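You operate a simulated robot arm through the tools that you are given. There is no shell and no other tool. Be economical: measure what you need, move in short steps, check, and stop when the job is done.

You are at the controls of a simulated robot arm. One attempt, no reset.

## Task
Set the track stop to 50 mm and push the track's two bundles up to it in a row.
Fine: lock the track knob again before you push; slide the bundles, don't lift them.

It is judged by the outcome, as a careful person would: the job done as asked, and still so three seconds after it is handed in. It fails if anything else is knocked over, pushed out of place, dropped, spilled or broken.

## Robot
A 6-joint arm with a two-finger parallel gripper, fixed in place. Base frame: the origin is at the foot of the arm, x ahead of it, y to its left, z up; the work surface is at about z = 0.84. Lengths are in m, angles in degrees, forces in N, time in s.
With the tool pointing down near the work surface it reaches from about 0.26 to 0.68 m from the base axis. Its first joint turns from -66.0 to 66.0 degrees. Payload 2.9 kg.
The tool frame sits at the grasp point between the pads (the TCP): z along the fingers, y along the line on which they close. The tips reach 0.03 m beyond it. The gripper opens to 0.11 m. The fingers are 0.02 m wide and 0.01 m thick; the gripper's body (0.048 by 0.112 m) begins 0.055 m behind the TCP.
Orientation is that of the tool frame in the base frame, as [roll, pitch, yaw] about the fixed x, y, z axes, in that order (R = Rz(yaw) Ry(pitch) Rx(roll)). With the fingers straight down and closing along the base's y, the tool's x points along the base's -x, its y along +y and its z along -z.

## Interface
- The arm moves only by the tool step_arm. Its argument "commands" is a list that holds one entry, the list of rows, each a list of 7 numbers: the shift along the tool's x, y, z in units of 400 mm (1.0 is 400 mm), then the turn, a rotation vector about the tool's x, y, z in units of 60 degrees (1.0 is 60 degrees), then the finger opening in m, from 0 to 0.11. In form: [[[x, y, z, rx, ry, rz, jaw], ...]]. A call has 1 to 8 rows; each row is the pose to reach, as a shift and turn from the pose commanded when the call began, along the tool's axes at that moment. A call with a number of a shift or a turn outside -1 to 1 is refused whole. Rows are played at 5 a second. More than 0.05 m and 8.6 degrees between two rows, or a gripper value outside its range, and nothing of the call is played. A pose out of reach is approached as far as the arm can. The call stops where the force on the tool passes 40 N (or 10 N more than at its start, if that is more) or the arm is blocked; 0.2 s more then pass. Each finger travels about 0.108 m/s and halts on what it meets, pressing with about 21 N; the grip force reading is that of the motor and also rises with nothing between the fingers. The clock runs only during rows and for 0.2 s after the last one: add rows that repeat a pose to give the fingers time. The reply holds the time, the measured pose of the TCP, the force on the tool along the base axes, the opening and the grip force, in the units named above and with some noise, with the torque about the TCP (base axes, N m) and any sound that the robot's microphone picked up, and new pictures: "show" is both (left out), scene, wrist or none.
- Cameras (640 x 400 px; columns grow to the right, rows downward): "scene" is fixed at [0.0892, 0.4453, 1.3792]; the picture's right is [-0.60, -0.80, 0.00], its down [-0.49, 0.37, -0.79] and it looks along [0.63, -0.48, -0.61] (base axes); focal length 330 px, centre (320, 200). "wrist" rides on the gripper at [0.072, 0.017, -0.103] in the tool frame; the picture's right is [-0.23, 0.97, 0.00], its down [-0.76, -0.18, -0.62] and it looks along [-0.61, -0.14, 0.78] (tool axes); focal length 222 px, centre (320, 200). There is no depth. A picture from a camera that has moved, and an enlarged one, comes with that camera's place and axes in the base frame and with its lens.
- enlarge(camera, box): a new picture of the part [left, top, right, bottom] of that camera's present view, enlarged. It takes no simulated time.
- finish_job(): hands the job in; it is judged then, once.

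Go step by step. Nothing tells you positions but the pictures and the camera data: compare them with the known pose of the tool, close in by small moves and look again before you grip or let go. The budget is 120 turns and 200 pictures, counting those below and the enlarged ones. Unless the task says otherwise, let go and move clear before handing in, and close with one line.

The tools are called as a command line: name --argument value ..., lists and objects as JSON in quotes. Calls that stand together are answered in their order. step_arm: Moves the arm, as the interface text tells. Its arguments: {"type":"object","properties":{"commands":{"type":"array"},"show":{"type":"string","enum":["both","scene","wrist","none"]}},"required":["commands"]} The other tools are called the same way: enlarge (camera, box) takes an enlarged picture of a part of a camera's view; finish_job () hands the job in.

At the start:

```text
time_s: 0.0
ee_pos: [0.3957, 0.0062, 1.106]
orientation: [-180.0, 0.0, -180.0]
force: [-0.4, 0.5, -0.1]
torque: [0.02, -0.01, -0.02]
width: 0.11
grasp_force: 0.2
```

scene: 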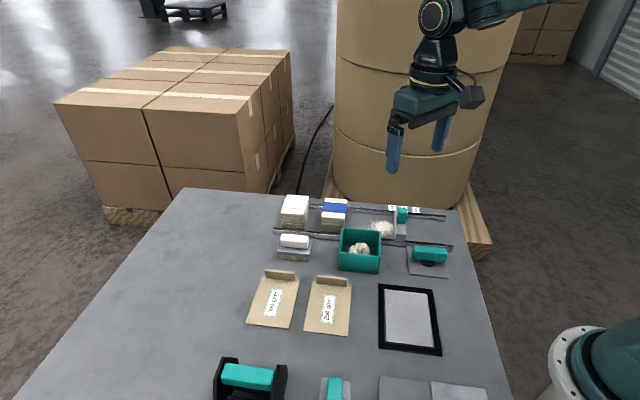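
wrist: 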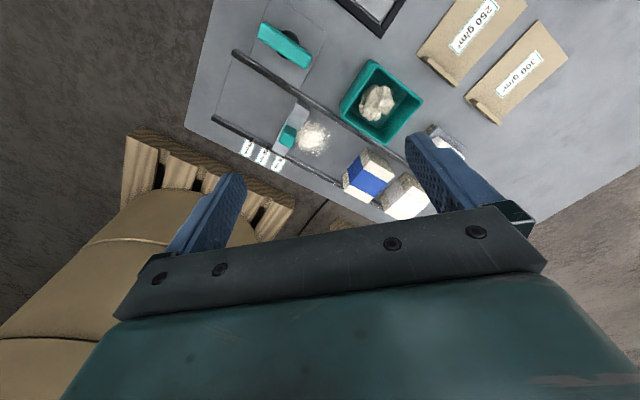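

I see a table with a track on its far edge: two rails, two bundles (white, and white with a blue band), a stop carriage with a teal part, and white stuff on the track. I'll enlarge the views to understand it.

enlarge --camera "scene" --box '[260, 180, 460, 305]'

enlarge --camera "wrist" --box '[200, 10, 440, 220]'

enlarge --camera "scene" --box '[370, 190, 460, 246]'

enlarge --camera "scene" --box '[200, 260, 500, 400]'

```text
3.20 times, centred on (360, 242) of scene
camera zoom: at [0.0892, 0.4453, 1.3792], right [-0.6, -0.8, 0.0], down [-0.49, 0.37, -0.79], along [0.63, -0.48, -0.61], focal length 1056 px, centre (192, 64)
```

zoom: 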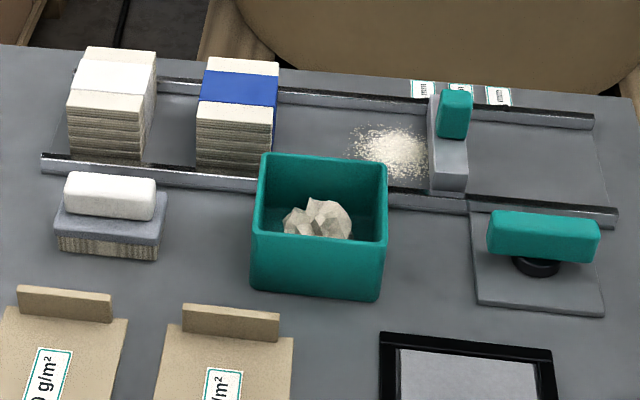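

```text
1.90 times, centred on (320, 115) of wrist
camera zoom: at [0.3215, 0.0235, 1.2111], right [0.23, 0.97, 0.0], down [0.76, -0.18, 0.62], along [0.61, -0.14, -0.78], focal length 423 px, centre (320, 362)
```

zoom: 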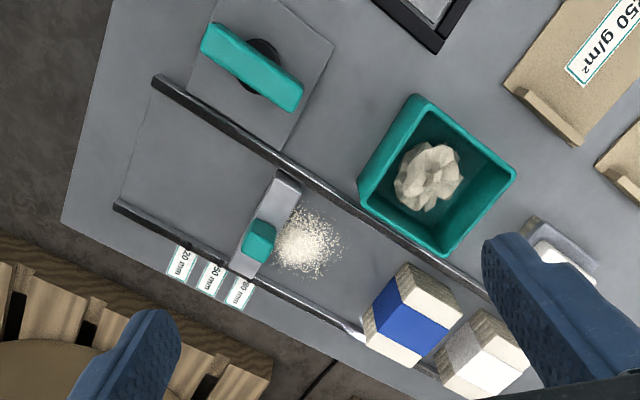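

```text
7.11 times, centred on (415, 218) of scene
camera zoom: at [0.0892, 0.4453, 1.3792], right [-0.6, -0.8, 0.0], down [-0.49, 0.37, -0.79], along [0.63, -0.48, -0.61], focal length 2347 px, centre (-356, 72)
```

zoom: 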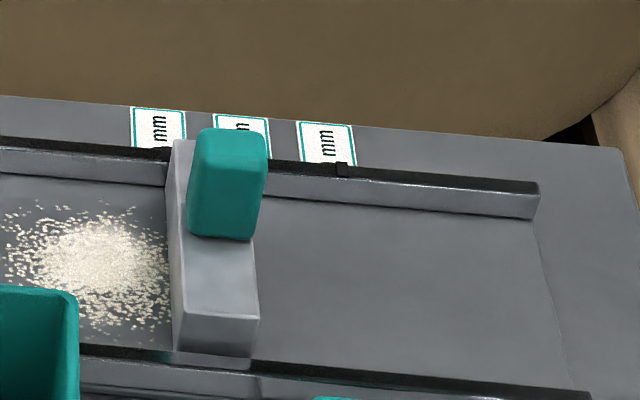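

```text
2.13 times, centred on (350, 330) of scene
camera zoom: at [0.0892, 0.4453, 1.3792], right [-0.6, -0.8, 0.0], down [-0.49, 0.37, -0.79], along [0.63, -0.48, -0.61], focal length 704 px, centre (256, -77)
```

zoom: 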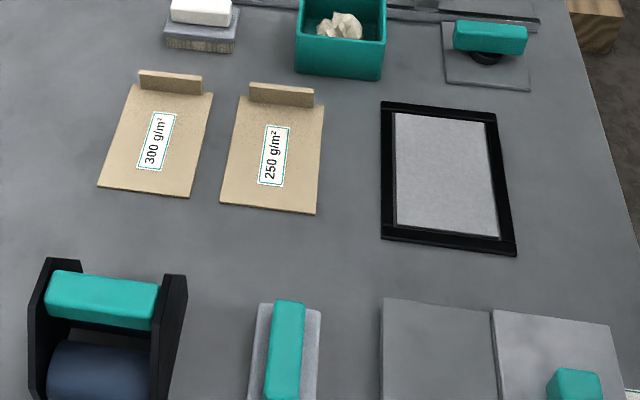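

The track runs diagonally, at about 45° in the base frame, from roughly (0.36,-0.15) to (0.65,0.15). The knob, a teal bar on a plate, is near (0.33,-0.02), parallel to the track. I'll turn the tool 45° to line up with the track and take a closer look.

step_arm --commands '[[[0, 0, 0.03, 0, 0, -0.125, 0.11], [0, 0, 0.06, 0, 0, -0.25, 0.11], [0, 0, 0.09, 0, 0, -0.375, 0.11], [0, 0, 0.12, 0, 0, -0.5, 0.11], [0, 0, 0.15, 0, 0, -0.625, 0.11], [0, 0, 0.15, 0, 0, -0.75, 0.11], [0, 0, 0.15, 0, 0, -0.75, 0.11]]]' --show "wrist"

```text
time_s: 1.6
ee_pos: [0.3945, 0.0064, 1.0462]
orientation: [179.9, 0.0, -134.8]
force: [-0.5, -0.2, 0.0]
torque: [0.02, -0.01, 0.01]
width: 0.1097
grasp_force: 0.1
camera wrist: at [0.3308, -0.0328, 1.1509], right [-0.53, 0.85, 0.0], down [0.66, 0.41, 0.62], along [0.53, 0.33, -0.78], focal length 222 px, centre (320, 200)
```

wrist: 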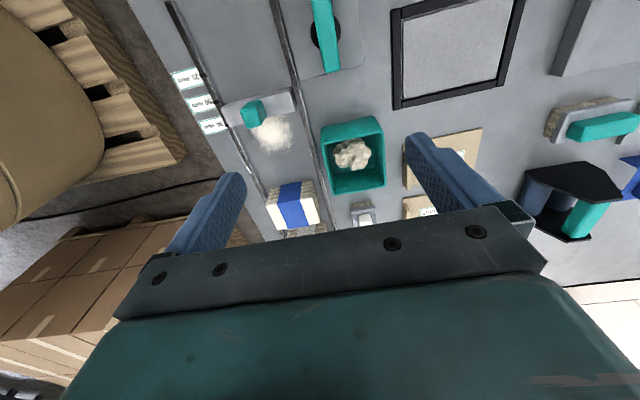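

enlarge --camera "wrist" --box '[160, 0, 400, 150]'

enlarge --camera "wrist" --box '[160, 50, 304, 140]'

enlarge --camera "scene" --box '[395, 235, 459, 285]'

```text
2.67 times, centred on (280, 75) of wrist
camera zoom: at [0.3308, -0.0328, 1.1509], right [-0.53, 0.85, 0.0], down [0.66, 0.41, 0.62], along [0.53, 0.33, -0.78], focal length 592 px, centre (427, 533)
```

zoom: 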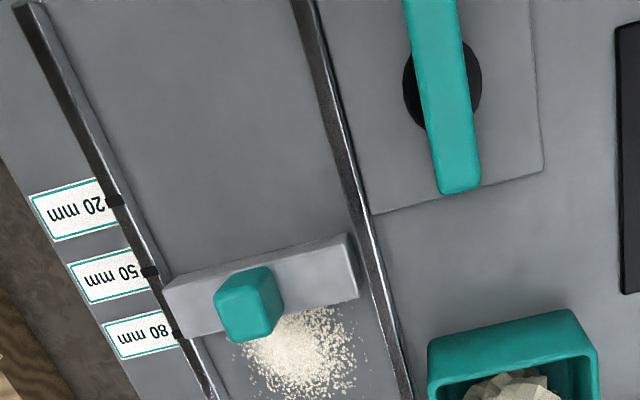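

```text
4.44 times, centred on (232, 95) of wrist
camera zoom: at [0.3308, -0.0328, 1.1509], right [-0.53, 0.85, 0.0], down [0.66, 0.41, 0.62], along [0.53, 0.33, -0.78], focal length 987 px, centre (711, 667)
```

zoom: 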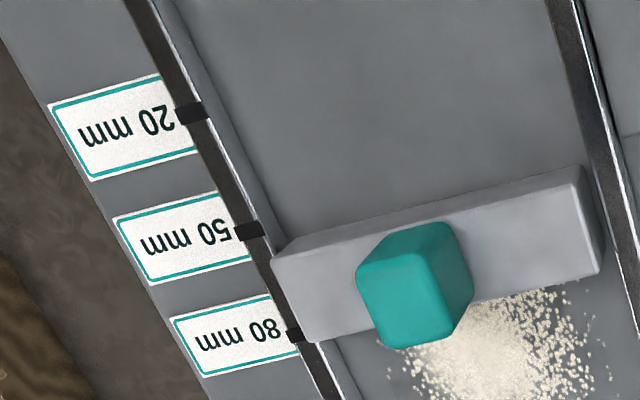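

```text
8.00 times, centred on (427, 260) of scene
camera zoom: at [0.0892, 0.4453, 1.3792], right [-0.6, -0.8, 0.0], down [-0.49, 0.37, -0.79], along [0.63, -0.48, -0.61], focal length 2640 px, centre (-536, -280)
```

zoom: 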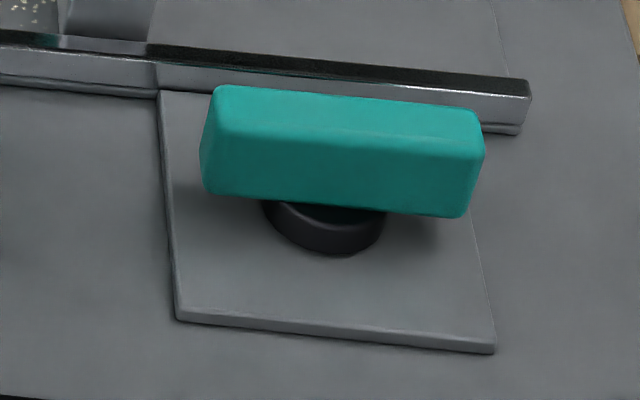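

The stop's front face (toward the bundles) sits at the 80 mark. The 50 mark is at about (0.4675,-0.103), so the stop has to move 30 mm toward the track's outer end. I'll first move above the knob at (0.331,-0.022), whose top is at about z 0.885.

step_arm --commands '[[[0.054, 0.021, 0.055, 0, 0, 0, 0.06], [0.108, 0.042, 0.11, 0, 0, 0, 0.06], [0.1625, 0.0628, 0.165, 0, 0, 0, 0.06], [0.1625, 0.0628, 0.165, 0, 0, 0, 0.06]]]'

```text
time_s: 2.6
ee_pos: [0.331, -0.0217, 0.981]
orientation: [180.0, 0.0, -135.1]
force: [0.4, -0.7, -0.4]
torque: [-0.01, 0.0, -0.02]
width: 0.0602
grasp_force: 0.0
camera wrist: at [0.267, -0.0611, 1.0857], right [-0.53, 0.85, 0.0], down [0.66, 0.41, 0.62], along [0.53, 0.33, -0.78], focal length 222 px, centre (320, 200)
```

scene: 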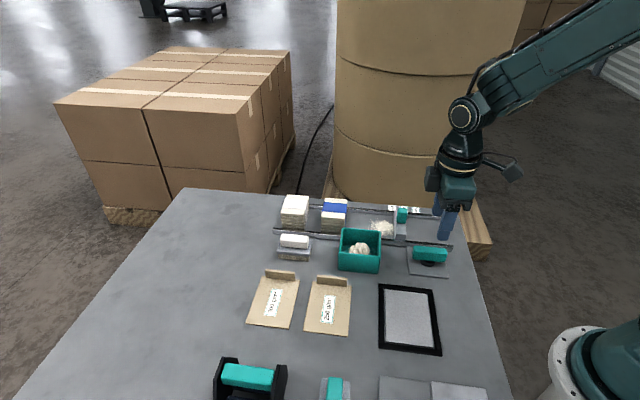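
wrist: 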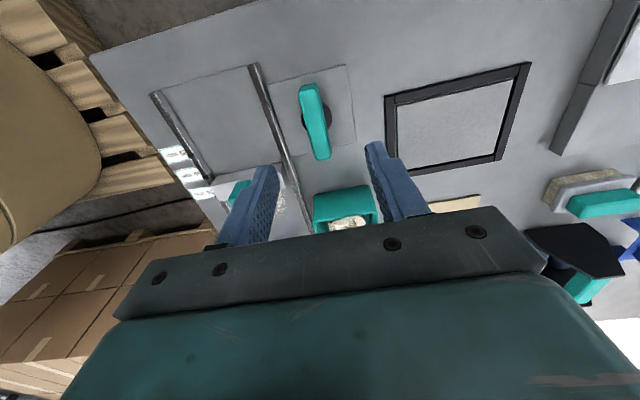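

enlarge --camera "wrist" --box '[250, 60, 410, 160]'

```text
4.00 times, centred on (330, 110) of wrist
camera zoom: at [0.267, -0.0611, 1.0857], right [-0.53, 0.85, 0.0], down [0.66, 0.41, 0.62], along [0.53, 0.33, -0.78], focal length 888 px, centre (280, 560)
```

zoom: 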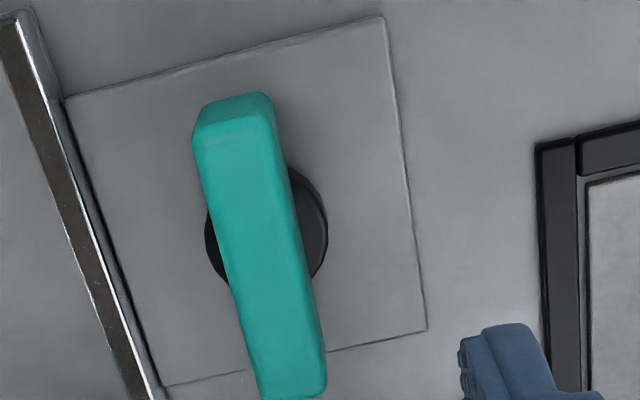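

The tool is over the knob, whose centre is at about (0.3325,-0.024). I'll descend so the fingers straddle the handle, then check before closing.

step_arm --commands '[[[0, -0.006, 0.07, 0, 0, 0, 0.06], [0, -0.006, 0.14, 0, 0, 0, 0.06], [0, -0.006, 0.21, 0, 0, 0, 0.06], [0, -0.006, 0.21, 0, 0, 0, 0.06]]]'

enlarge --camera "scene" --box '[390, 200, 486, 290]'

```text
time_s: 3.6
ee_pos: [0.3325, -0.0221, 0.8968]
orientation: [179.9, 0.1, -135.0]
force: [0.3, -0.4, 0.8]
torque: [0.0, -0.03, 0.03]
width: 0.0602
grasp_force: 0.1
camera wrist: at [0.2688, -0.062, 1.0015], right [-0.53, 0.85, 0.0], down [0.66, 0.41, 0.62], along [0.53, 0.33, -0.78], focal length 222 px, centre (320, 200)
```

scene: 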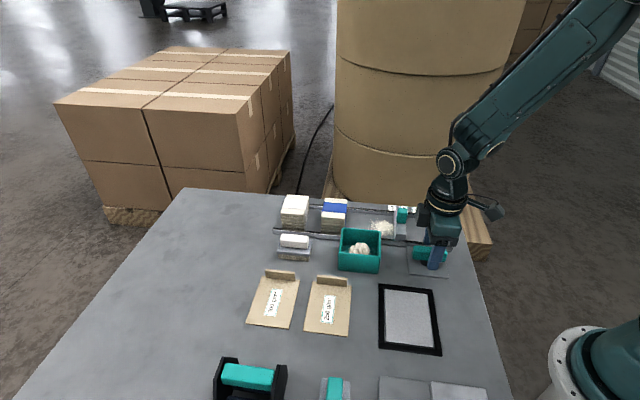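
wrist: 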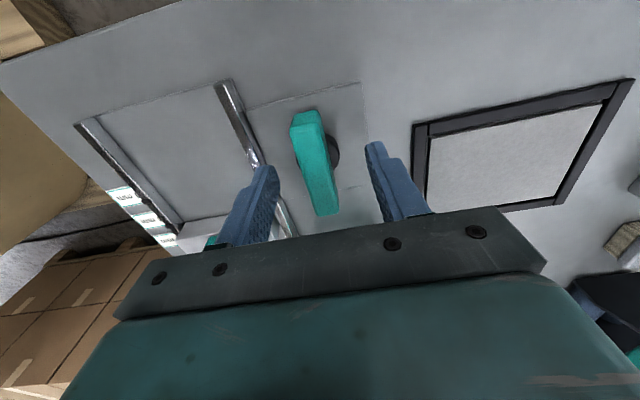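

```text
4.44 times, centred on (438, 245) of scene
camera zoom: at [0.0892, 0.4453, 1.3792], right [-0.6, -0.8, 0.0], down [-0.49, 0.37, -0.79], along [0.63, -0.48, -0.61], focal length 1467 px, centre (-204, 0)
```

zoom: 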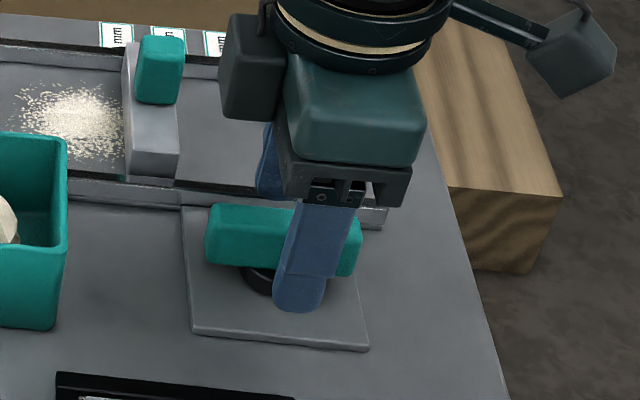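

enlarge --camera "wrist" --box '[230, 90, 422, 230]'

```text
2.86 times, centred on (326, 160) of wrist
camera zoom: at [0.2688, -0.062, 1.0015], right [-0.53, 0.85, 0.0], down [0.66, 0.41, 0.62], along [0.53, 0.33, -0.78], focal length 635 px, centre (303, 314)
```

zoom: 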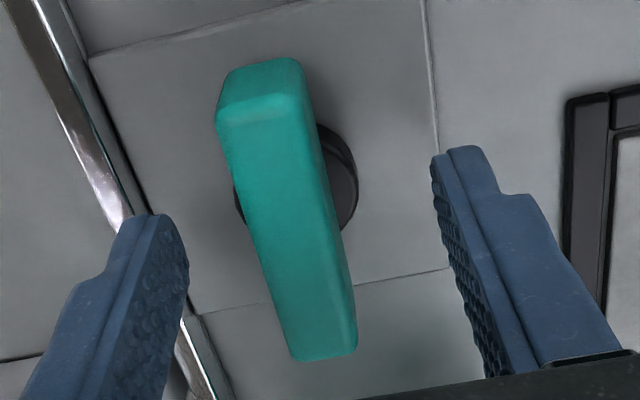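

The handle is centred between the fingers, so I'm closing on it.

step_arm --commands '[[[0, 0, 0, 0, 0, 0, 0.03], [0, 0, 0, 0, 0, 0, 0.01], [0, 0, 0, 0, 0, 0, 0.01], [0, 0, 0, 0, 0, 0, 0.01]]]' --show "wrist"

```text
time_s: 4.6
ee_pos: [0.3332, -0.0244, 0.8964]
orientation: [-179.8, 0.0, -135.1]
force: [13.6, -15.3, -11.5]
torque: [-0.34, -0.01, -0.01]
width: 0.0177
grasp_force: 44.5
camera wrist: at [0.2698, -0.0629, 1.0017], right [-0.53, 0.85, 0.0], down [0.66, 0.41, 0.62], along [0.53, 0.33, -0.78], focal length 222 px, centre (320, 200)
```

wrist: 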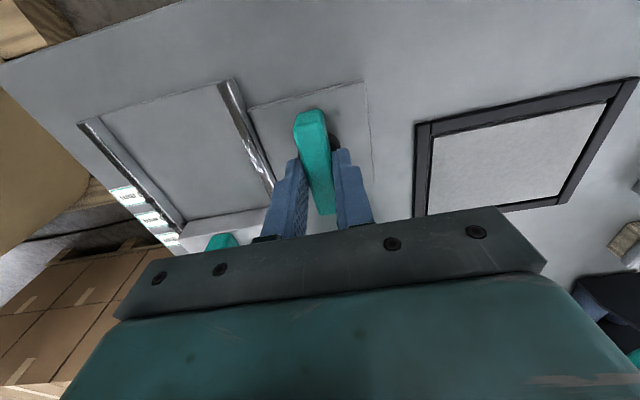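

Gripped at 18 mm. There's a side force of about 20 N, so I'll shift 2 mm to relieve it, then try turning counter-clockwise (as seen from above) a little.

step_arm --commands '[[[0, -0.005, 0, 0, 0, 0, 0.01], [0, -0.005, 0, 0, 0, 0, 0.01], [0, -0.005, 0, 0, 0, -0.08, 0.01], [0, -0.005, 0, 0, 0, -0.16, 0.01]]]' --show "none"

```text
time_s: 5.6
ee_pos: [0.3341, -0.024, 0.8965]
orientation: [-179.9, 0.0, -125.3]
force: [0.9, -3.4, 14.3]
torque: [-0.17, 0.05, -1.39]
width: 0.0214
grasp_force: 44.6
```

enlarge --camera "wrist" --box '[230, 70, 422, 230]'

```text
2.50 times, centred on (326, 150) of wrist
camera zoom: at [0.2775, -0.0738, 1.0015], right [-0.66, 0.75, 0.0], down [0.59, 0.52, 0.62], along [0.47, 0.41, -0.78], focal length 555 px, centre (305, 325)
```

zoom: 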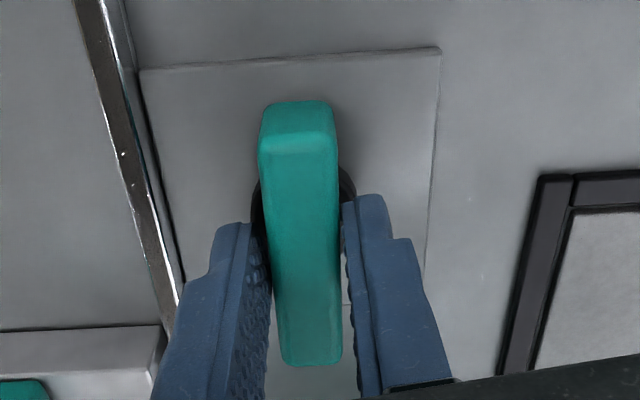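

The handle hasn't turned: the fingers are twisting on it at -1.4 Nm. This is likely its end stop, so I'll go back and try clockwise.

step_arm --commands '[[[0, 0, 0, 0, 0, 0.08, 0.01], [0, 0, 0, 0, 0, 0.16, 0.01], [0, 0, 0, 0, 0, 0.24, 0.01], [0, 0, 0, 0, 0, 0.32, 0.01]]]' --show "none"

enlarge --camera "wrist" --box '[230, 70, 422, 230]'

```text
time_s: 6.6
ee_pos: [0.3336, -0.0251, 0.896]
orientation: [179.9, 0.0, -144.6]
force: [1.2, 4.0, -5.2]
torque: [0.55, -1.14, 0.02]
width: 0.0177
grasp_force: 45.3
```

```text
2.50 times, centred on (326, 150) of wrist
camera zoom: at [0.2646, -0.0525, 1.001], right [-0.38, 0.93, 0.0], down [0.72, 0.3, 0.62], along [0.58, 0.24, -0.78], focal length 555 px, centre (305, 325)
```

zoom: 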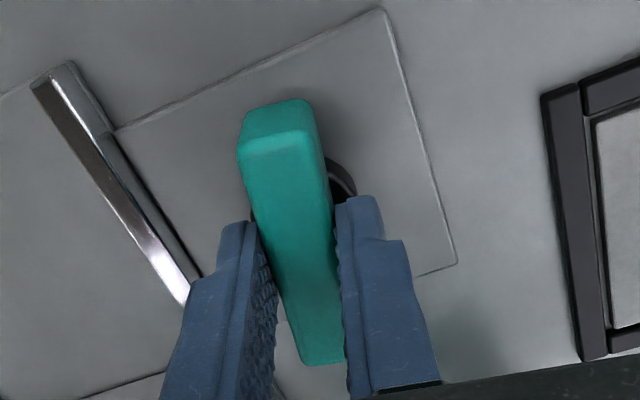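

Clockwise turns freely, so I'll continue.

step_arm --commands '[[[0, 0, 0, 0, 0, 0.11, 0.01], [0, 0, 0, 0, 0, 0.22, 0.01], [0, 0, 0, 0, 0, 0.33, 0.01], [0, 0, 0, 0, 0, 0.44, 0.01], [0, 0, 0, 0, 0, 0.55, 0.01], [0, 0, 0, 0, 0, 0.66, 0.01]]]' --show "wrist"

```text
time_s: 8.0
ee_pos: [0.3341, -0.0227, 0.8959]
orientation: [179.8, -0.3, 175.8]
force: [-3.9, 18.2, -2.5]
torque: [-0.03, -0.9, 0.06]
width: 0.018
grasp_force: 44.7
camera wrist: at [0.2623, -0.0016, 1.0012], right [0.3, 0.95, 0.0], down [0.75, -0.24, 0.62], along [0.59, -0.18, -0.78], focal length 222 px, centre (320, 200)
```

wrist: 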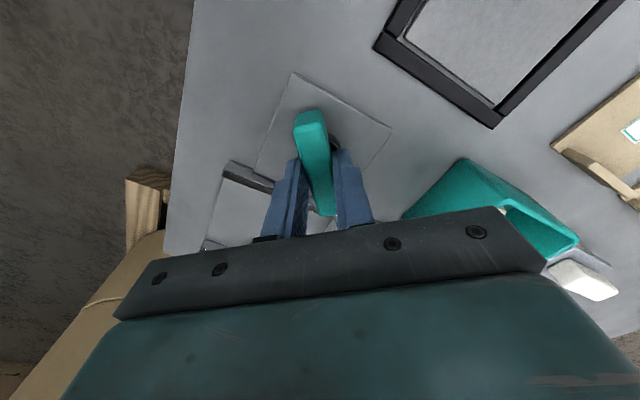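

step_arm --commands '[[[0, 0.0045, 0, 0, 0, 0.11, 0.01], [0, 0.0045, 0, 0, 0, 0.22, 0.01], [0, 0.0045, 0, 0, 0, 0.33, 0.01], [0, 0.0045, 0, 0, 0, 0.44, 0.01], [0, 0.0045, 0, 0, 0, 0.55, 0.01], [0, 0.0045, 0, 0, 0, 0.66, 0.01]]]' --show "wrist"

```text
time_s: 9.4
ee_pos: [0.3332, -0.0225, 0.896]
orientation: [179.9, 0.0, 136.2]
force: [0.6, 6.9, -3.7]
torque: [1.12, 0.98, 0.05]
width: 0.0178
grasp_force: 45.5
camera wrist: at [0.2931, 0.0396, 1.0011], right [0.84, 0.54, 0.0], down [0.43, -0.66, 0.62], along [0.34, -0.52, -0.78], focal length 222 px, centre (320, 200)
```

wrist: 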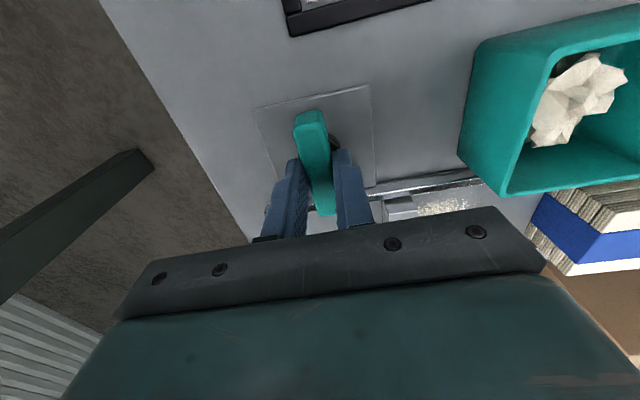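

It has turned 89° and now lies across the track. I'll feel for an end stop with a few more degrees.

step_arm --commands '[[[0, 0, 0, 0, 0, 0.05, 0.01], [0, 0, 0, 0, 0, 0.1, 0.01], [0, 0, 0, 0, 0, 0.1, 0.01]]]' --show "none"

enlarge --camera "wrist" --box '[230, 70, 422, 230]'

```text
time_s: 10.2
ee_pos: [0.3342, -0.0231, 0.896]
orientation: [-180.0, 0.1, 130.2]
force: [-2.5, 3.4, -4.3]
torque: [-0.28, -0.32, 1.16]
width: 0.019
grasp_force: 45.4
```

```text
2.50 times, centred on (326, 150) of wrist
camera zoom: at [0.3, 0.0432, 1.001], right [0.89, 0.45, 0.0], down [0.36, -0.7, 0.62], along [0.28, -0.56, -0.78], focal length 555 px, centre (305, 325)
```

zoom: 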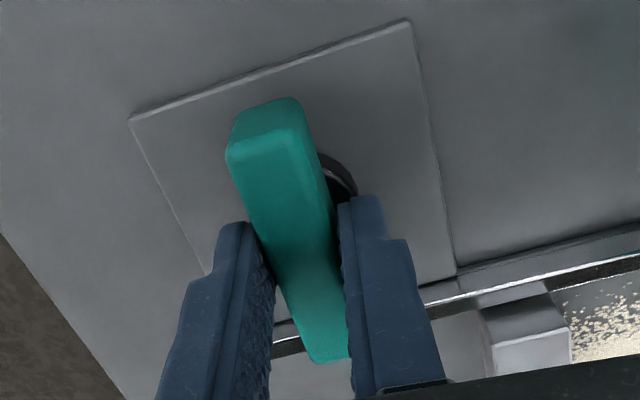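

The end stop is at 90°, so the track should be unlocked. I'll relax back, let go, rise, and look at the stop.

step_arm --commands '[[[0, 0, 0, 0, 0, -0.08, 0.01], [0, 0, 0, 0, 0, -0.08, 0.05], [0, 0, 0, 0, 0, -0.08, 0.05], [0, 0, -0.1, 0, 0, -0.08, 0.05], [0, 0, -0.2, 0, 0, -0.08, 0.05], [-0.08, 0.05, -0.25, 0, 0, -0.08, 0.05], [-0.16, 0.1, -0.25, 0, 0, -0.08, 0.05], [-0.16, 0.1, -0.25, 0, 0, -0.08, 0.05]]]'

```text
time_s: 12.0
ee_pos: [0.405, -0.0471, 0.9962]
orientation: [179.9, 0.1, 135.0]
force: [-0.7, -0.2, 0.1]
torque: [0.01, 0.01, -0.01]
width: 0.05
grasp_force: 0.1
camera wrist: at [0.3665, 0.0166, 1.1015], right [0.85, 0.53, 0.0], down [0.41, -0.66, 0.62], along [0.33, -0.53, -0.78], focal length 222 px, centre (320, 200)
```

scene: 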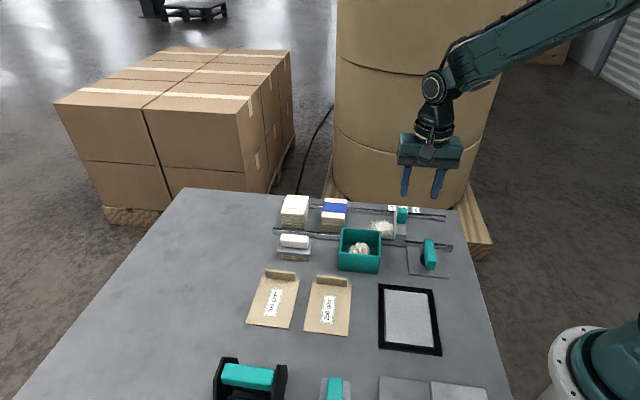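
wrist: 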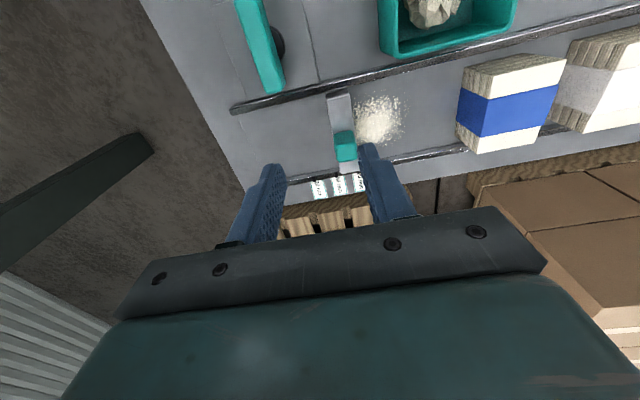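

enlarge --camera "wrist" --box '[290, 75, 418, 205]'

enlarge --camera "scene" --box '[370, 190, 460, 246]'

```text
3.08 times, centred on (354, 140) of wrist
camera zoom: at [0.3665, 0.0166, 1.1015], right [0.85, 0.53, 0.0], down [0.41, -0.66, 0.62], along [0.33, -0.53, -0.78], focal length 684 px, centre (215, 385)
```

zoom: 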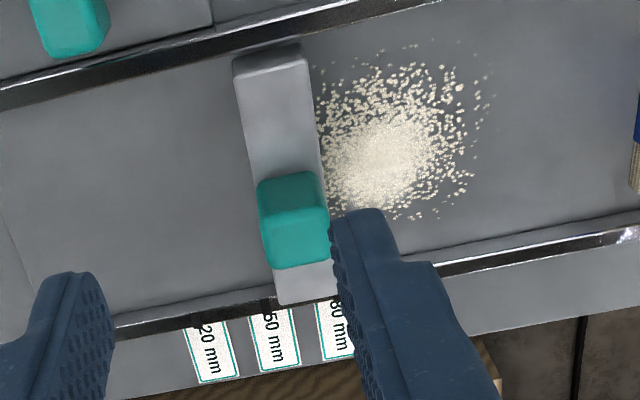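

```text
7.11 times, centred on (415, 218) of scene
camera zoom: at [0.0892, 0.4453, 1.3792], right [-0.6, -0.8, 0.0], down [-0.49, 0.37, -0.79], along [0.63, -0.48, -0.61], focal length 2347 px, centre (-356, 72)
```

zoom: 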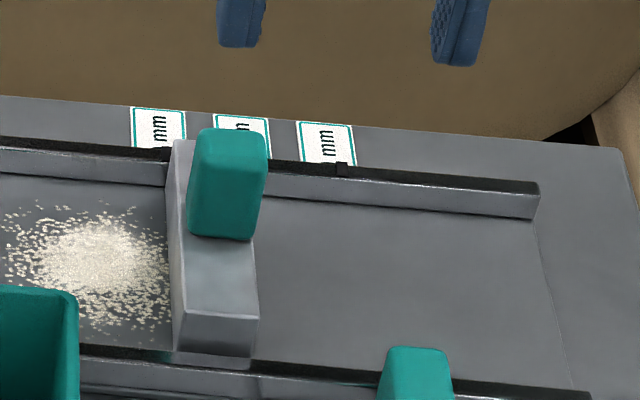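

The stop handle's top is at about (0.4385,-0.052,0.905). I'll move over it and straddle it along the track.

step_arm --commands '[[[-0.034, 0.025, 0.0, 0, 0, 0, 0.06], [-0.068, 0.0505, 0.03, 0, 0, 0, 0.06], [-0.068, 0.0505, 0.1, 0, 0, 0, 0.06], [-0.068, 0.0505, 0.17, 0, 0, 0, 0.06], [-0.068, 0.0505, 0.228, 0, 0, 0, 0.06], [-0.068, 0.0505, 0.228, 0, 0, 0, 0.06]]]' --show "wrist"

enlarge --camera "wrist" --box '[240, 75, 420, 225]'

enlarge --camera "scene" --box '[370, 190, 460, 246]'

```text
time_s: 13.4
ee_pos: [0.44, -0.0527, 0.9046]
orientation: [179.9, 0.0, 135.1]
force: [-0.9, -0.1, 0.5]
torque: [-0.02, -0.01, 0.01]
width: 0.0602
grasp_force: 0.1
camera wrist: at [0.399, 0.0115, 1.0092], right [0.85, 0.53, 0.0], down [0.41, -0.66, 0.62], along [0.33, -0.53, -0.78], focal length 222 px, centre (320, 200)
```

wrist: 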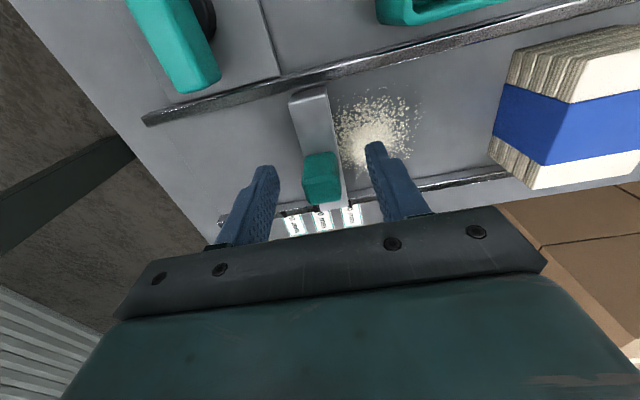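

```text
2.67 times, centred on (330, 150) of wrist
camera zoom: at [0.399, 0.0115, 1.0092], right [0.85, 0.53, 0.0], down [0.41, -0.66, 0.62], along [0.33, -0.53, -0.78], focal length 592 px, centre (293, 333)
```

zoom: 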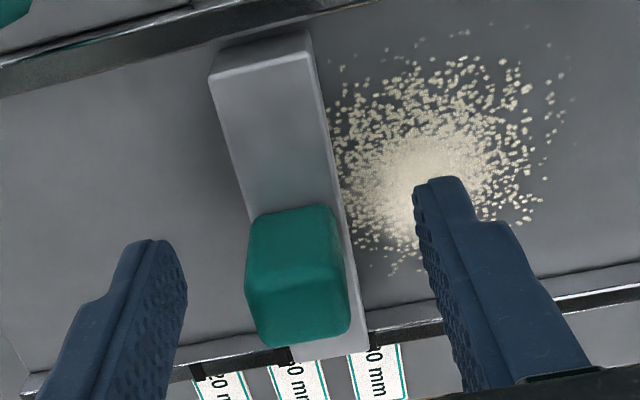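

```text
7.11 times, centred on (415, 218) of scene
camera zoom: at [0.0892, 0.4453, 1.3792], right [-0.6, -0.8, 0.0], down [-0.49, 0.37, -0.79], along [0.63, -0.48, -0.61], focal length 2347 px, centre (-356, 72)
```

zoom: 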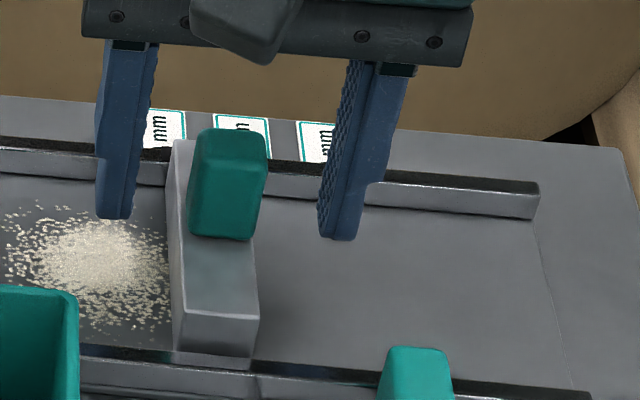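

The handle is between the fingers and the stop's front face lines up with the 80 mark. Closing on it now.

step_arm --commands '[[[0, 0, 0, 0, 0, 0, 0.03], [0, 0, 0, 0, 0, 0, 0.012], [0, 0, 0, 0, 0, 0, 0.012], [0, 0, 0, 0, 0, 0, 0.012]]]' --show "none"

enlarge --camera "wrist" --box '[240, 75, 420, 225]'

enlarge --camera "scene" --box '[370, 190, 460, 246]'

```text
time_s: 14.4
ee_pos: [0.4382, -0.0521, 0.9037]
orientation: [180.0, 0.0, 134.9]
force: [0.8, 0.6, -4.2]
torque: [-0.24, -0.45, 0.04]
width: 0.0218
grasp_force: 45.0
```

```text
2.67 times, centred on (330, 150) of wrist
camera zoom: at [0.399, 0.0115, 1.0093], right [0.85, 0.53, 0.0], down [0.41, -0.66, 0.62], along [0.33, -0.53, -0.78], focal length 592 px, centre (293, 333)
```

zoom: 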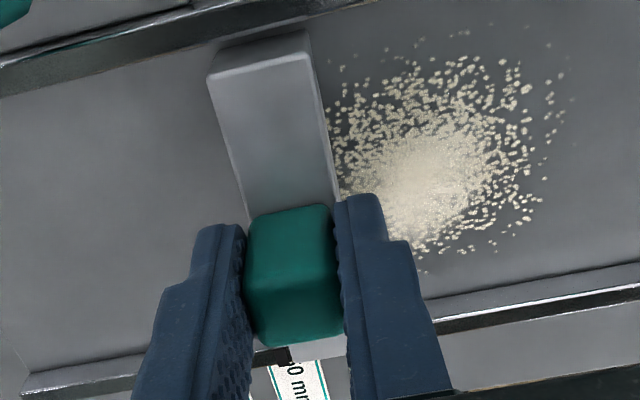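

```text
7.11 times, centred on (415, 218) of scene
camera zoom: at [0.0893, 0.4453, 1.3791], right [-0.6, -0.8, 0.0], down [-0.49, 0.37, -0.79], along [0.63, -0.48, -0.61], focal length 2347 px, centre (-356, 72)
```

zoom: 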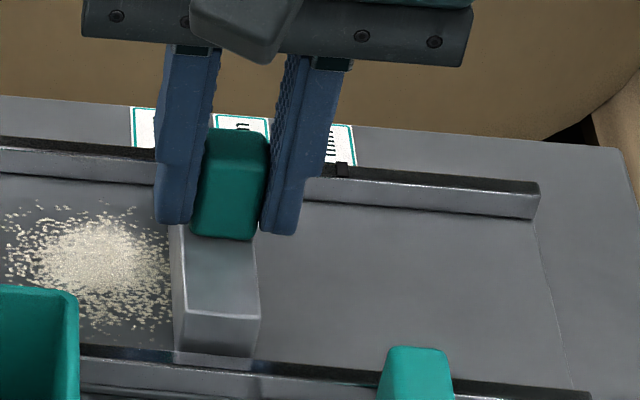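

Gripped, with nearly no force. I'll slide it about 28 mm toward the outer end, then measure.

step_arm --commands '[[[0, -0.0175, 0, 0, 0, 0, 0.012], [0, -0.035, 0, 0, 0, 0, 0.012], [0, -0.0525, 0, 0, 0, 0, 0.012], [0, -0.07, 0, 0, 0, 0, 0.012], [0, -0.07, 0, 0, 0, 0, 0.012]]]' --show "none"

enlarge --camera "wrist" --box '[240, 75, 420, 225]'

enlarge --camera "scene" --box '[370, 190, 460, 246]'

```text
time_s: 15.6
ee_pos: [0.4187, -0.071, 0.904]
orientation: [-179.8, 0.0, 135.0]
force: [1.7, -4.1, -21.2]
torque: [-0.43, -0.82, 0.06]
width: 0.0219
grasp_force: 45.5
```

```text
2.67 times, centred on (330, 150) of wrist
camera zoom: at [0.3796, -0.008, 1.0093], right [0.85, 0.53, 0.0], down [0.41, -0.66, 0.62], along [0.33, -0.53, -0.78], focal length 592 px, centre (293, 333)
```

zoom: 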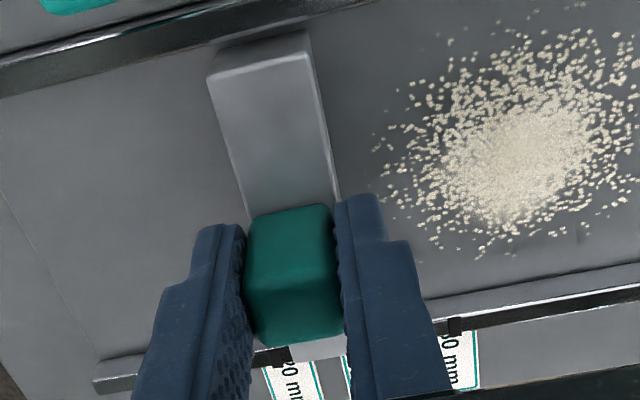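

```text
7.11 times, centred on (415, 218) of scene
camera zoom: at [0.0896, 0.4452, 1.3792], right [-0.6, -0.8, 0.0], down [-0.49, 0.37, -0.79], along [0.63, -0.48, -0.61], focal length 2347 px, centre (-356, 72)
```

zoom: 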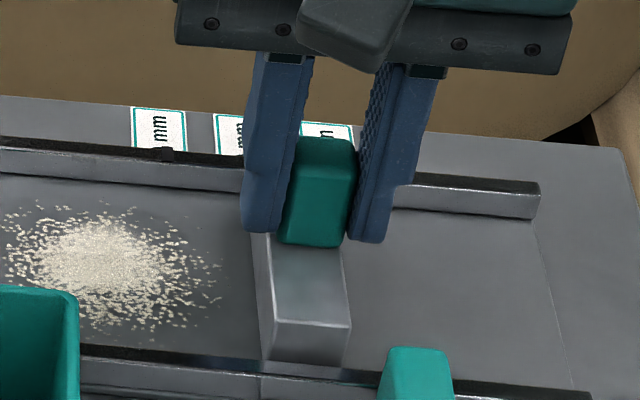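

It slides. I'll open and lift to read it against the marks.

step_arm --commands '[[[0, 0, 0, 0, 0, 0, 0.05], [0, 0, 0, 0, 0, 0, 0.06], [0, 0, -0.1, 0, 0, 0, 0.06], [0.05, 0, -0.17, 0, 0, 0, 0.11], [0.1, 0, -0.2, 0, 0, 0, 0.11], [0.1, 0, -0.2, 0, 0, 0, 0.11]]]' --show "wrist"

enlarge --camera "wrist" --box '[270, 130, 366, 190]'

enlarge --camera "scene" --box '[385, 200, 433, 230]'

```text
time_s: 17.0
ee_pos: [0.3898, -0.0418, 0.9853]
orientation: [180.0, 0.0, 135.1]
force: [-0.3, 0.4, 0.0]
torque: [0.01, 0.0, -0.01]
width: 0.1102
grasp_force: 0.0
camera wrist: at [0.3507, 0.0204, 1.0905], right [0.85, 0.53, 0.0], down [0.41, -0.66, 0.62], along [0.33, -0.53, -0.78], focal length 222 px, centre (320, 200)
```

wrist: 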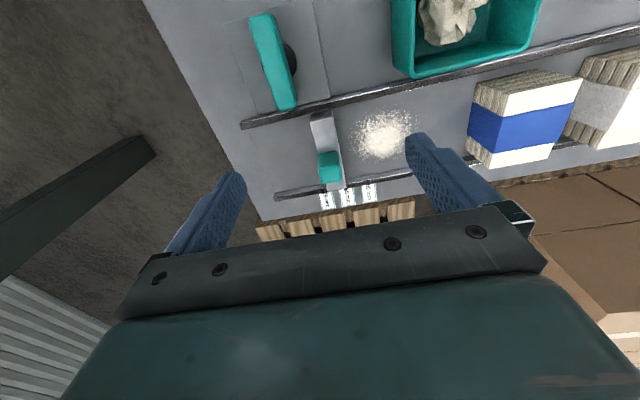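

```text
6.67 times, centred on (318, 160) of wrist
camera zoom: at [0.3507, 0.0204, 1.0905], right [0.85, 0.53, 0.0], down [0.41, -0.66, 0.62], along [0.33, -0.53, -0.78], focal length 1481 px, centre (333, 467)
```

zoom: 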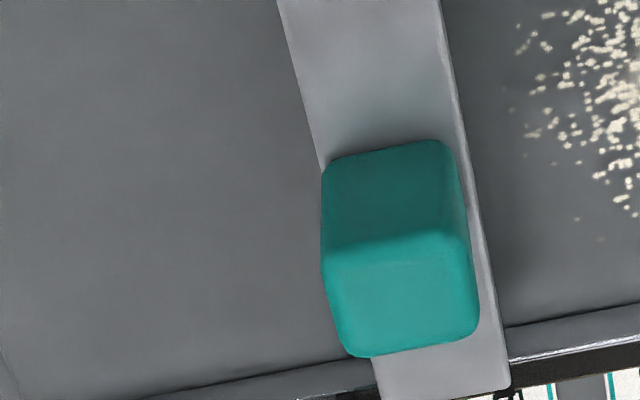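

```text
13.33 times, centred on (409, 215) of scene
camera zoom: at [0.0892, 0.4453, 1.3792], right [-0.6, -0.8, 0.0], down [-0.49, 0.37, -0.79], along [0.63, -0.48, -0.61], focal length 4400 px, centre (-867, 0)
```

zoom: 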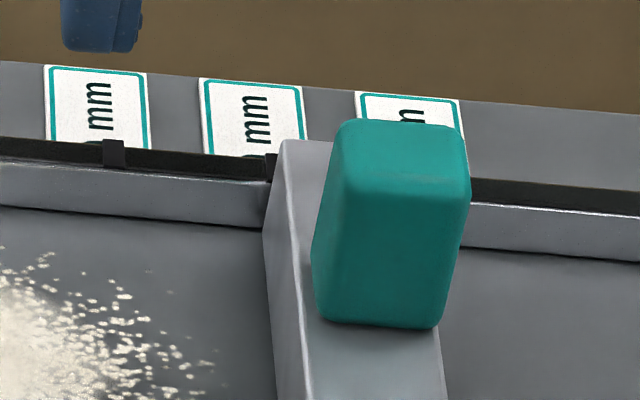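

enlarge --camera "wrist" --box '[308, 165, 388, 215]'

enlarge --camera "scene" --box '[398, 205, 414, 215]'

```text
8.00 times, centred on (348, 190) of wrist
camera zoom: at [0.3507, 0.0204, 1.0905], right [0.85, 0.53, 0.0], down [0.41, -0.66, 0.62], along [0.33, -0.53, -0.78], focal length 1777 px, centre (96, 280)
```

zoom: 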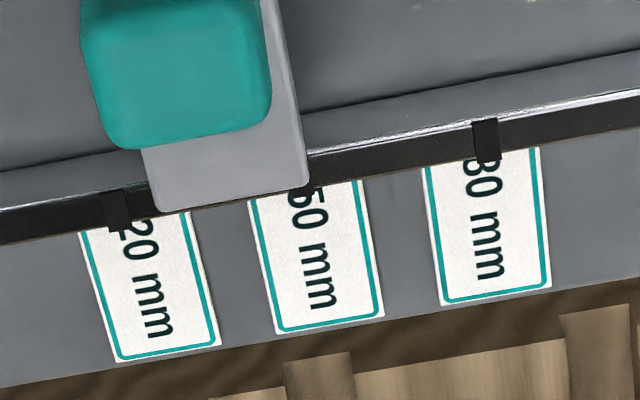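

```text
16.00 times, centred on (406, 210) of scene
camera zoom: at [0.0892, 0.4453, 1.3792], right [-0.6, -0.8, 0.0], down [-0.49, 0.37, -0.79], along [0.63, -0.48, -0.61], focal length 5280 px, centre (-1056, 40)
```

zoom: 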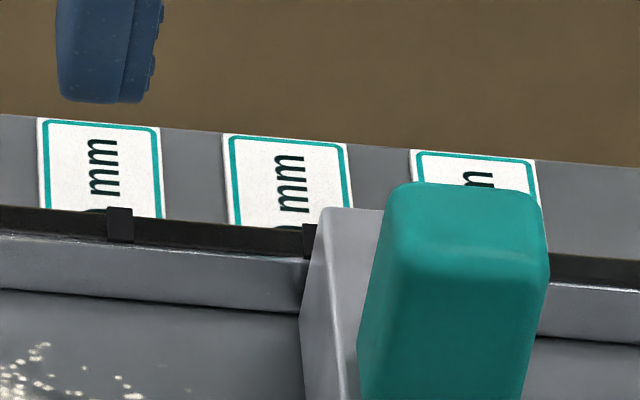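

enlarge --camera "wrist" --box '[336, 180, 356, 192.5]'

enlarge --camera "wrist" --box '[316, 172, 380, 202]'

```text
16.00 times, centred on (346, 186) of wrist
camera zoom: at [0.3507, 0.0204, 1.0905], right [0.85, 0.53, 0.0], down [0.41, -0.66, 0.62], along [0.33, -0.53, -0.78], focal length 3554 px, centre (-96, 420)
```

zoom: 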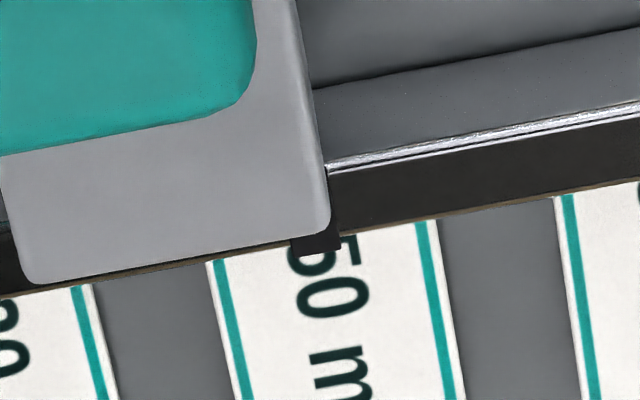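

```text
10.00 times, centred on (348, 187) of wrist
camera zoom: at [0.3507, 0.0204, 1.0905], right [0.85, 0.53, 0.0], down [0.41, -0.66, 0.62], along [0.33, -0.53, -0.78], focal length 2221 px, centre (40, 330)
```

zoom: 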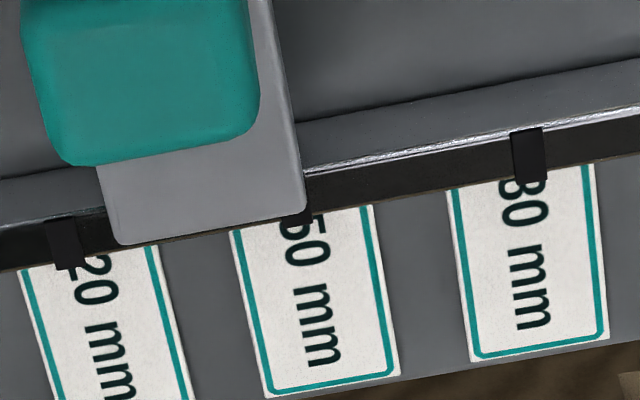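

The stop's front face reads about 51.5 mm, which is 1.5 mm past the centre of the 50 mark. I'll grip it again 1.5 mm further along.

step_arm --commands '[[[-0.05, -0.004, 0.03, 0, 0, 0, 0.06], [-0.1, -0.004, 0.06, 0, 0, 0, 0.06], [-0.1, -0.004, 0.13, 0, 0, 0, 0.06], [-0.1, -0.004, 0.2, 0, 0, 0, 0.06], [-0.1, -0.004, 0.2, 0, 0, 0, 0.03], [-0.1, -0.004, 0.2, 0, 0, 0, 0.012], [-0.1, -0.004, 0.2, 0, 0, 0, 0.012], [-0.1, -0.004, 0.2, 0, 0, 0, 0.012]]]' --show "none"

step_arm --commands '[[[0, 0, 0, 0, 0, 0, 0.05], [0, 0, 0, 0, 0, 0, 0.06], [0, 0, -0.1, 0, 0, 0, 0.06], [0.05, 0, -0.17, 0, 0, 0, 0.11], [0.1, 0, -0.2, 0, 0, 0, 0.11], [0.1, 0, -0.2, 0, 0, 0, 0.11]]]' --show "none"

enlarge --camera "wrist" --box '[336, 180, 356, 192.5]'

```text
time_s: 18.8
ee_pos: [0.4188, -0.0722, 0.9056]
orientation: [180.0, 0.0, 135.0]
force: [0.1, 0.7, -7.1]
torque: [-0.81, -0.93, 0.11]
width: 0.0224
grasp_force: 45.3
```

```text
time_s: 20.2
ee_pos: [0.3899, -0.0422, 0.9853]
orientation: [180.0, -0.1, 135.0]
force: [0.7, -0.3, 0.8]
torque: [-0.01, -0.03, 0.01]
width: 0.11
grasp_force: 0.1
```

```text
16.00 times, centred on (346, 186) of wrist
camera zoom: at [0.3506, 0.0194, 1.09], right [0.85, 0.53, 0.0], down [0.41, -0.66, 0.62], along [0.33, -0.53, -0.78], focal length 3554 px, centre (-96, 420)
```

zoom: 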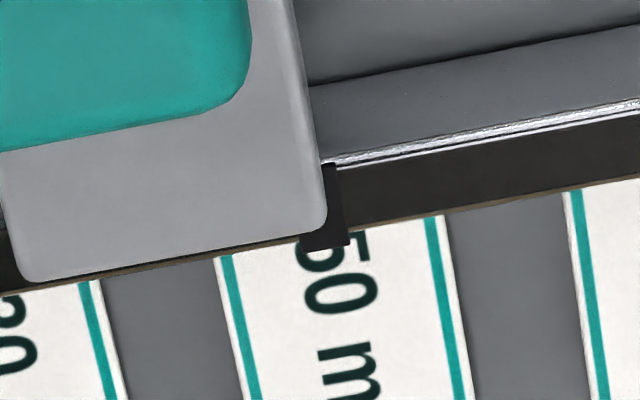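

It now reads about 51 mm. One more nudge.

step_arm --commands '[[[-0.05, -0.0045, 0.03, 0, 0, 0, 0.06], [-0.1, -0.0045, 0.06, 0, 0, 0, 0.06], [-0.1, -0.0045, 0.13, 0, 0, 0, 0.06], [-0.1, -0.0045, 0.2, 0, 0, 0, 0.06], [-0.1, -0.0045, 0.2, 0, 0, 0, 0.03], [-0.1, -0.0045, 0.2, 0, 0, 0, 0.012], [-0.1, -0.0045, 0.2, 0, 0, 0, 0.012], [-0.1, -0.0045, 0.2, 0, 0, 0, 0.012]]]' --show "none"

step_arm --commands '[[[0, 0, 0, 0, 0, 0, 0.05], [0, 0, 0, 0, 0, 0, 0.06], [0, 0, -0.1, 0, 0, 0, 0.06], [0.05, 0, -0.17, 0, 0, 0, 0.11], [0.1, 0, -0.2, 0, 0, 0, 0.11], [0.1, 0, -0.2, 0, 0, 0, 0.11]]]' --show "none"

enlarge --camera "wrist" --box '[336, 180, 356, 192.5]'

```text
time_s: 22.0
ee_pos: [0.4169, -0.074, 0.906]
orientation: [-180.0, -0.1, 135.0]
force: [-0.1, -1.7, -2.7]
torque: [-0.71, -0.79, 0.17]
width: 0.0219
grasp_force: 45.2
```

```text
time_s: 23.4
ee_pos: [0.3885, -0.045, 0.9845]
orientation: [180.0, 0.0, 135.0]
force: [0.2, 0.1, -0.4]
torque: [0.01, -0.01, 0.01]
width: 0.11
grasp_force: 0.1
```

```text
16.00 times, centred on (346, 186) of wrist
camera zoom: at [0.3488, 0.0183, 1.0896], right [0.85, 0.53, 0.0], down [0.41, -0.66, 0.62], along [0.33, -0.53, -0.78], focal length 3554 px, centre (-96, 420)
```

zoom: 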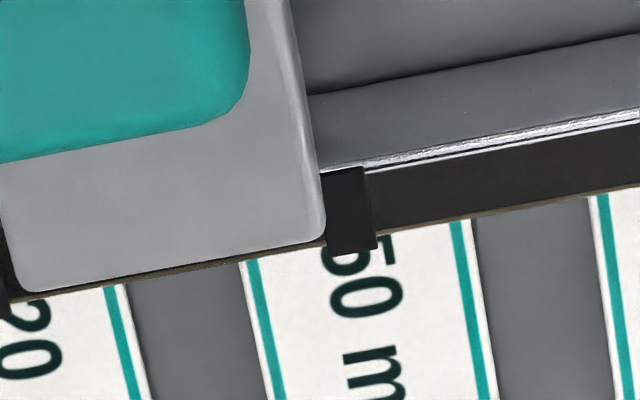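

Now it has overshot slightly, to about 48.4 mm. Correcting by +1.6 mm.

step_arm --commands '[[[-0.05, 0.004, 0.03, 0, 0, 0, 0.06], [-0.1, 0.004, 0.06, 0, 0, 0, 0.06], [-0.1, 0.004, 0.13, 0, 0, 0, 0.06], [-0.1, 0.004, 0.2, 0, 0, 0, 0.06], [-0.1, 0.004, 0.2, 0, 0, 0, 0.03], [-0.1, 0.004, 0.2, 0, 0, 0, 0.012], [-0.1, 0.004, 0.2, 0, 0, 0, 0.012], [-0.1, 0.004, 0.2, 0, 0, 0, 0.012]]]' --show "none"

step_arm --commands '[[[0, 0, 0, 0, 0, 0, 0.05], [0, 0, 0, 0, 0, 0, 0.06], [0, 0, -0.1, 0, 0, 0, 0.06], [0.05, 0, -0.17, 0, 0, 0, 0.11], [0.1, 0, -0.2, 0, 0, 0, 0.11], [0.1, 0, -0.2, 0, 0, 0, 0.11]]]' --show "none"

enlarge --camera "wrist" --box '[336, 180, 356, 192.5]'

```text
time_s: 25.2
ee_pos: [0.4177, -0.072, 0.9053]
orientation: [180.0, 0.0, 135.1]
force: [1.1, -0.1, -6.6]
torque: [-0.33, -0.65, -0.1]
width: 0.0219
grasp_force: 44.9
```

```text
time_s: 26.6
ee_pos: [0.3888, -0.0444, 0.9866]
orientation: [180.0, 0.0, 135.0]
force: [-0.6, 0.0, 0.2]
torque: [0.0, -0.01, 0.0]
width: 0.1099
grasp_force: 0.0
```

```text
16.00 times, centred on (346, 186) of wrist
camera zoom: at [0.3496, 0.0192, 1.0907], right [0.85, 0.53, 0.0], down [0.41, -0.66, 0.62], along [0.33, -0.53, -0.78], focal length 3554 px, centre (-96, 420)
```

zoom: 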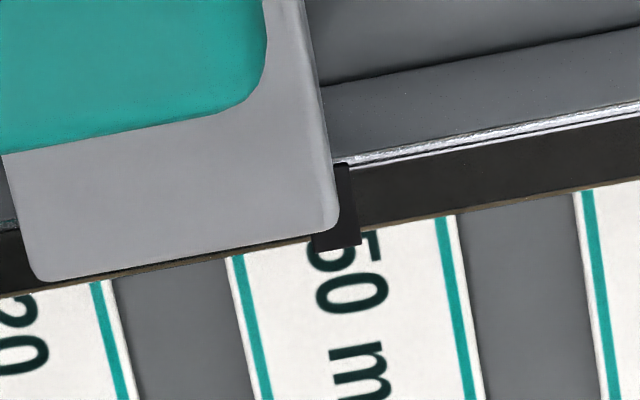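

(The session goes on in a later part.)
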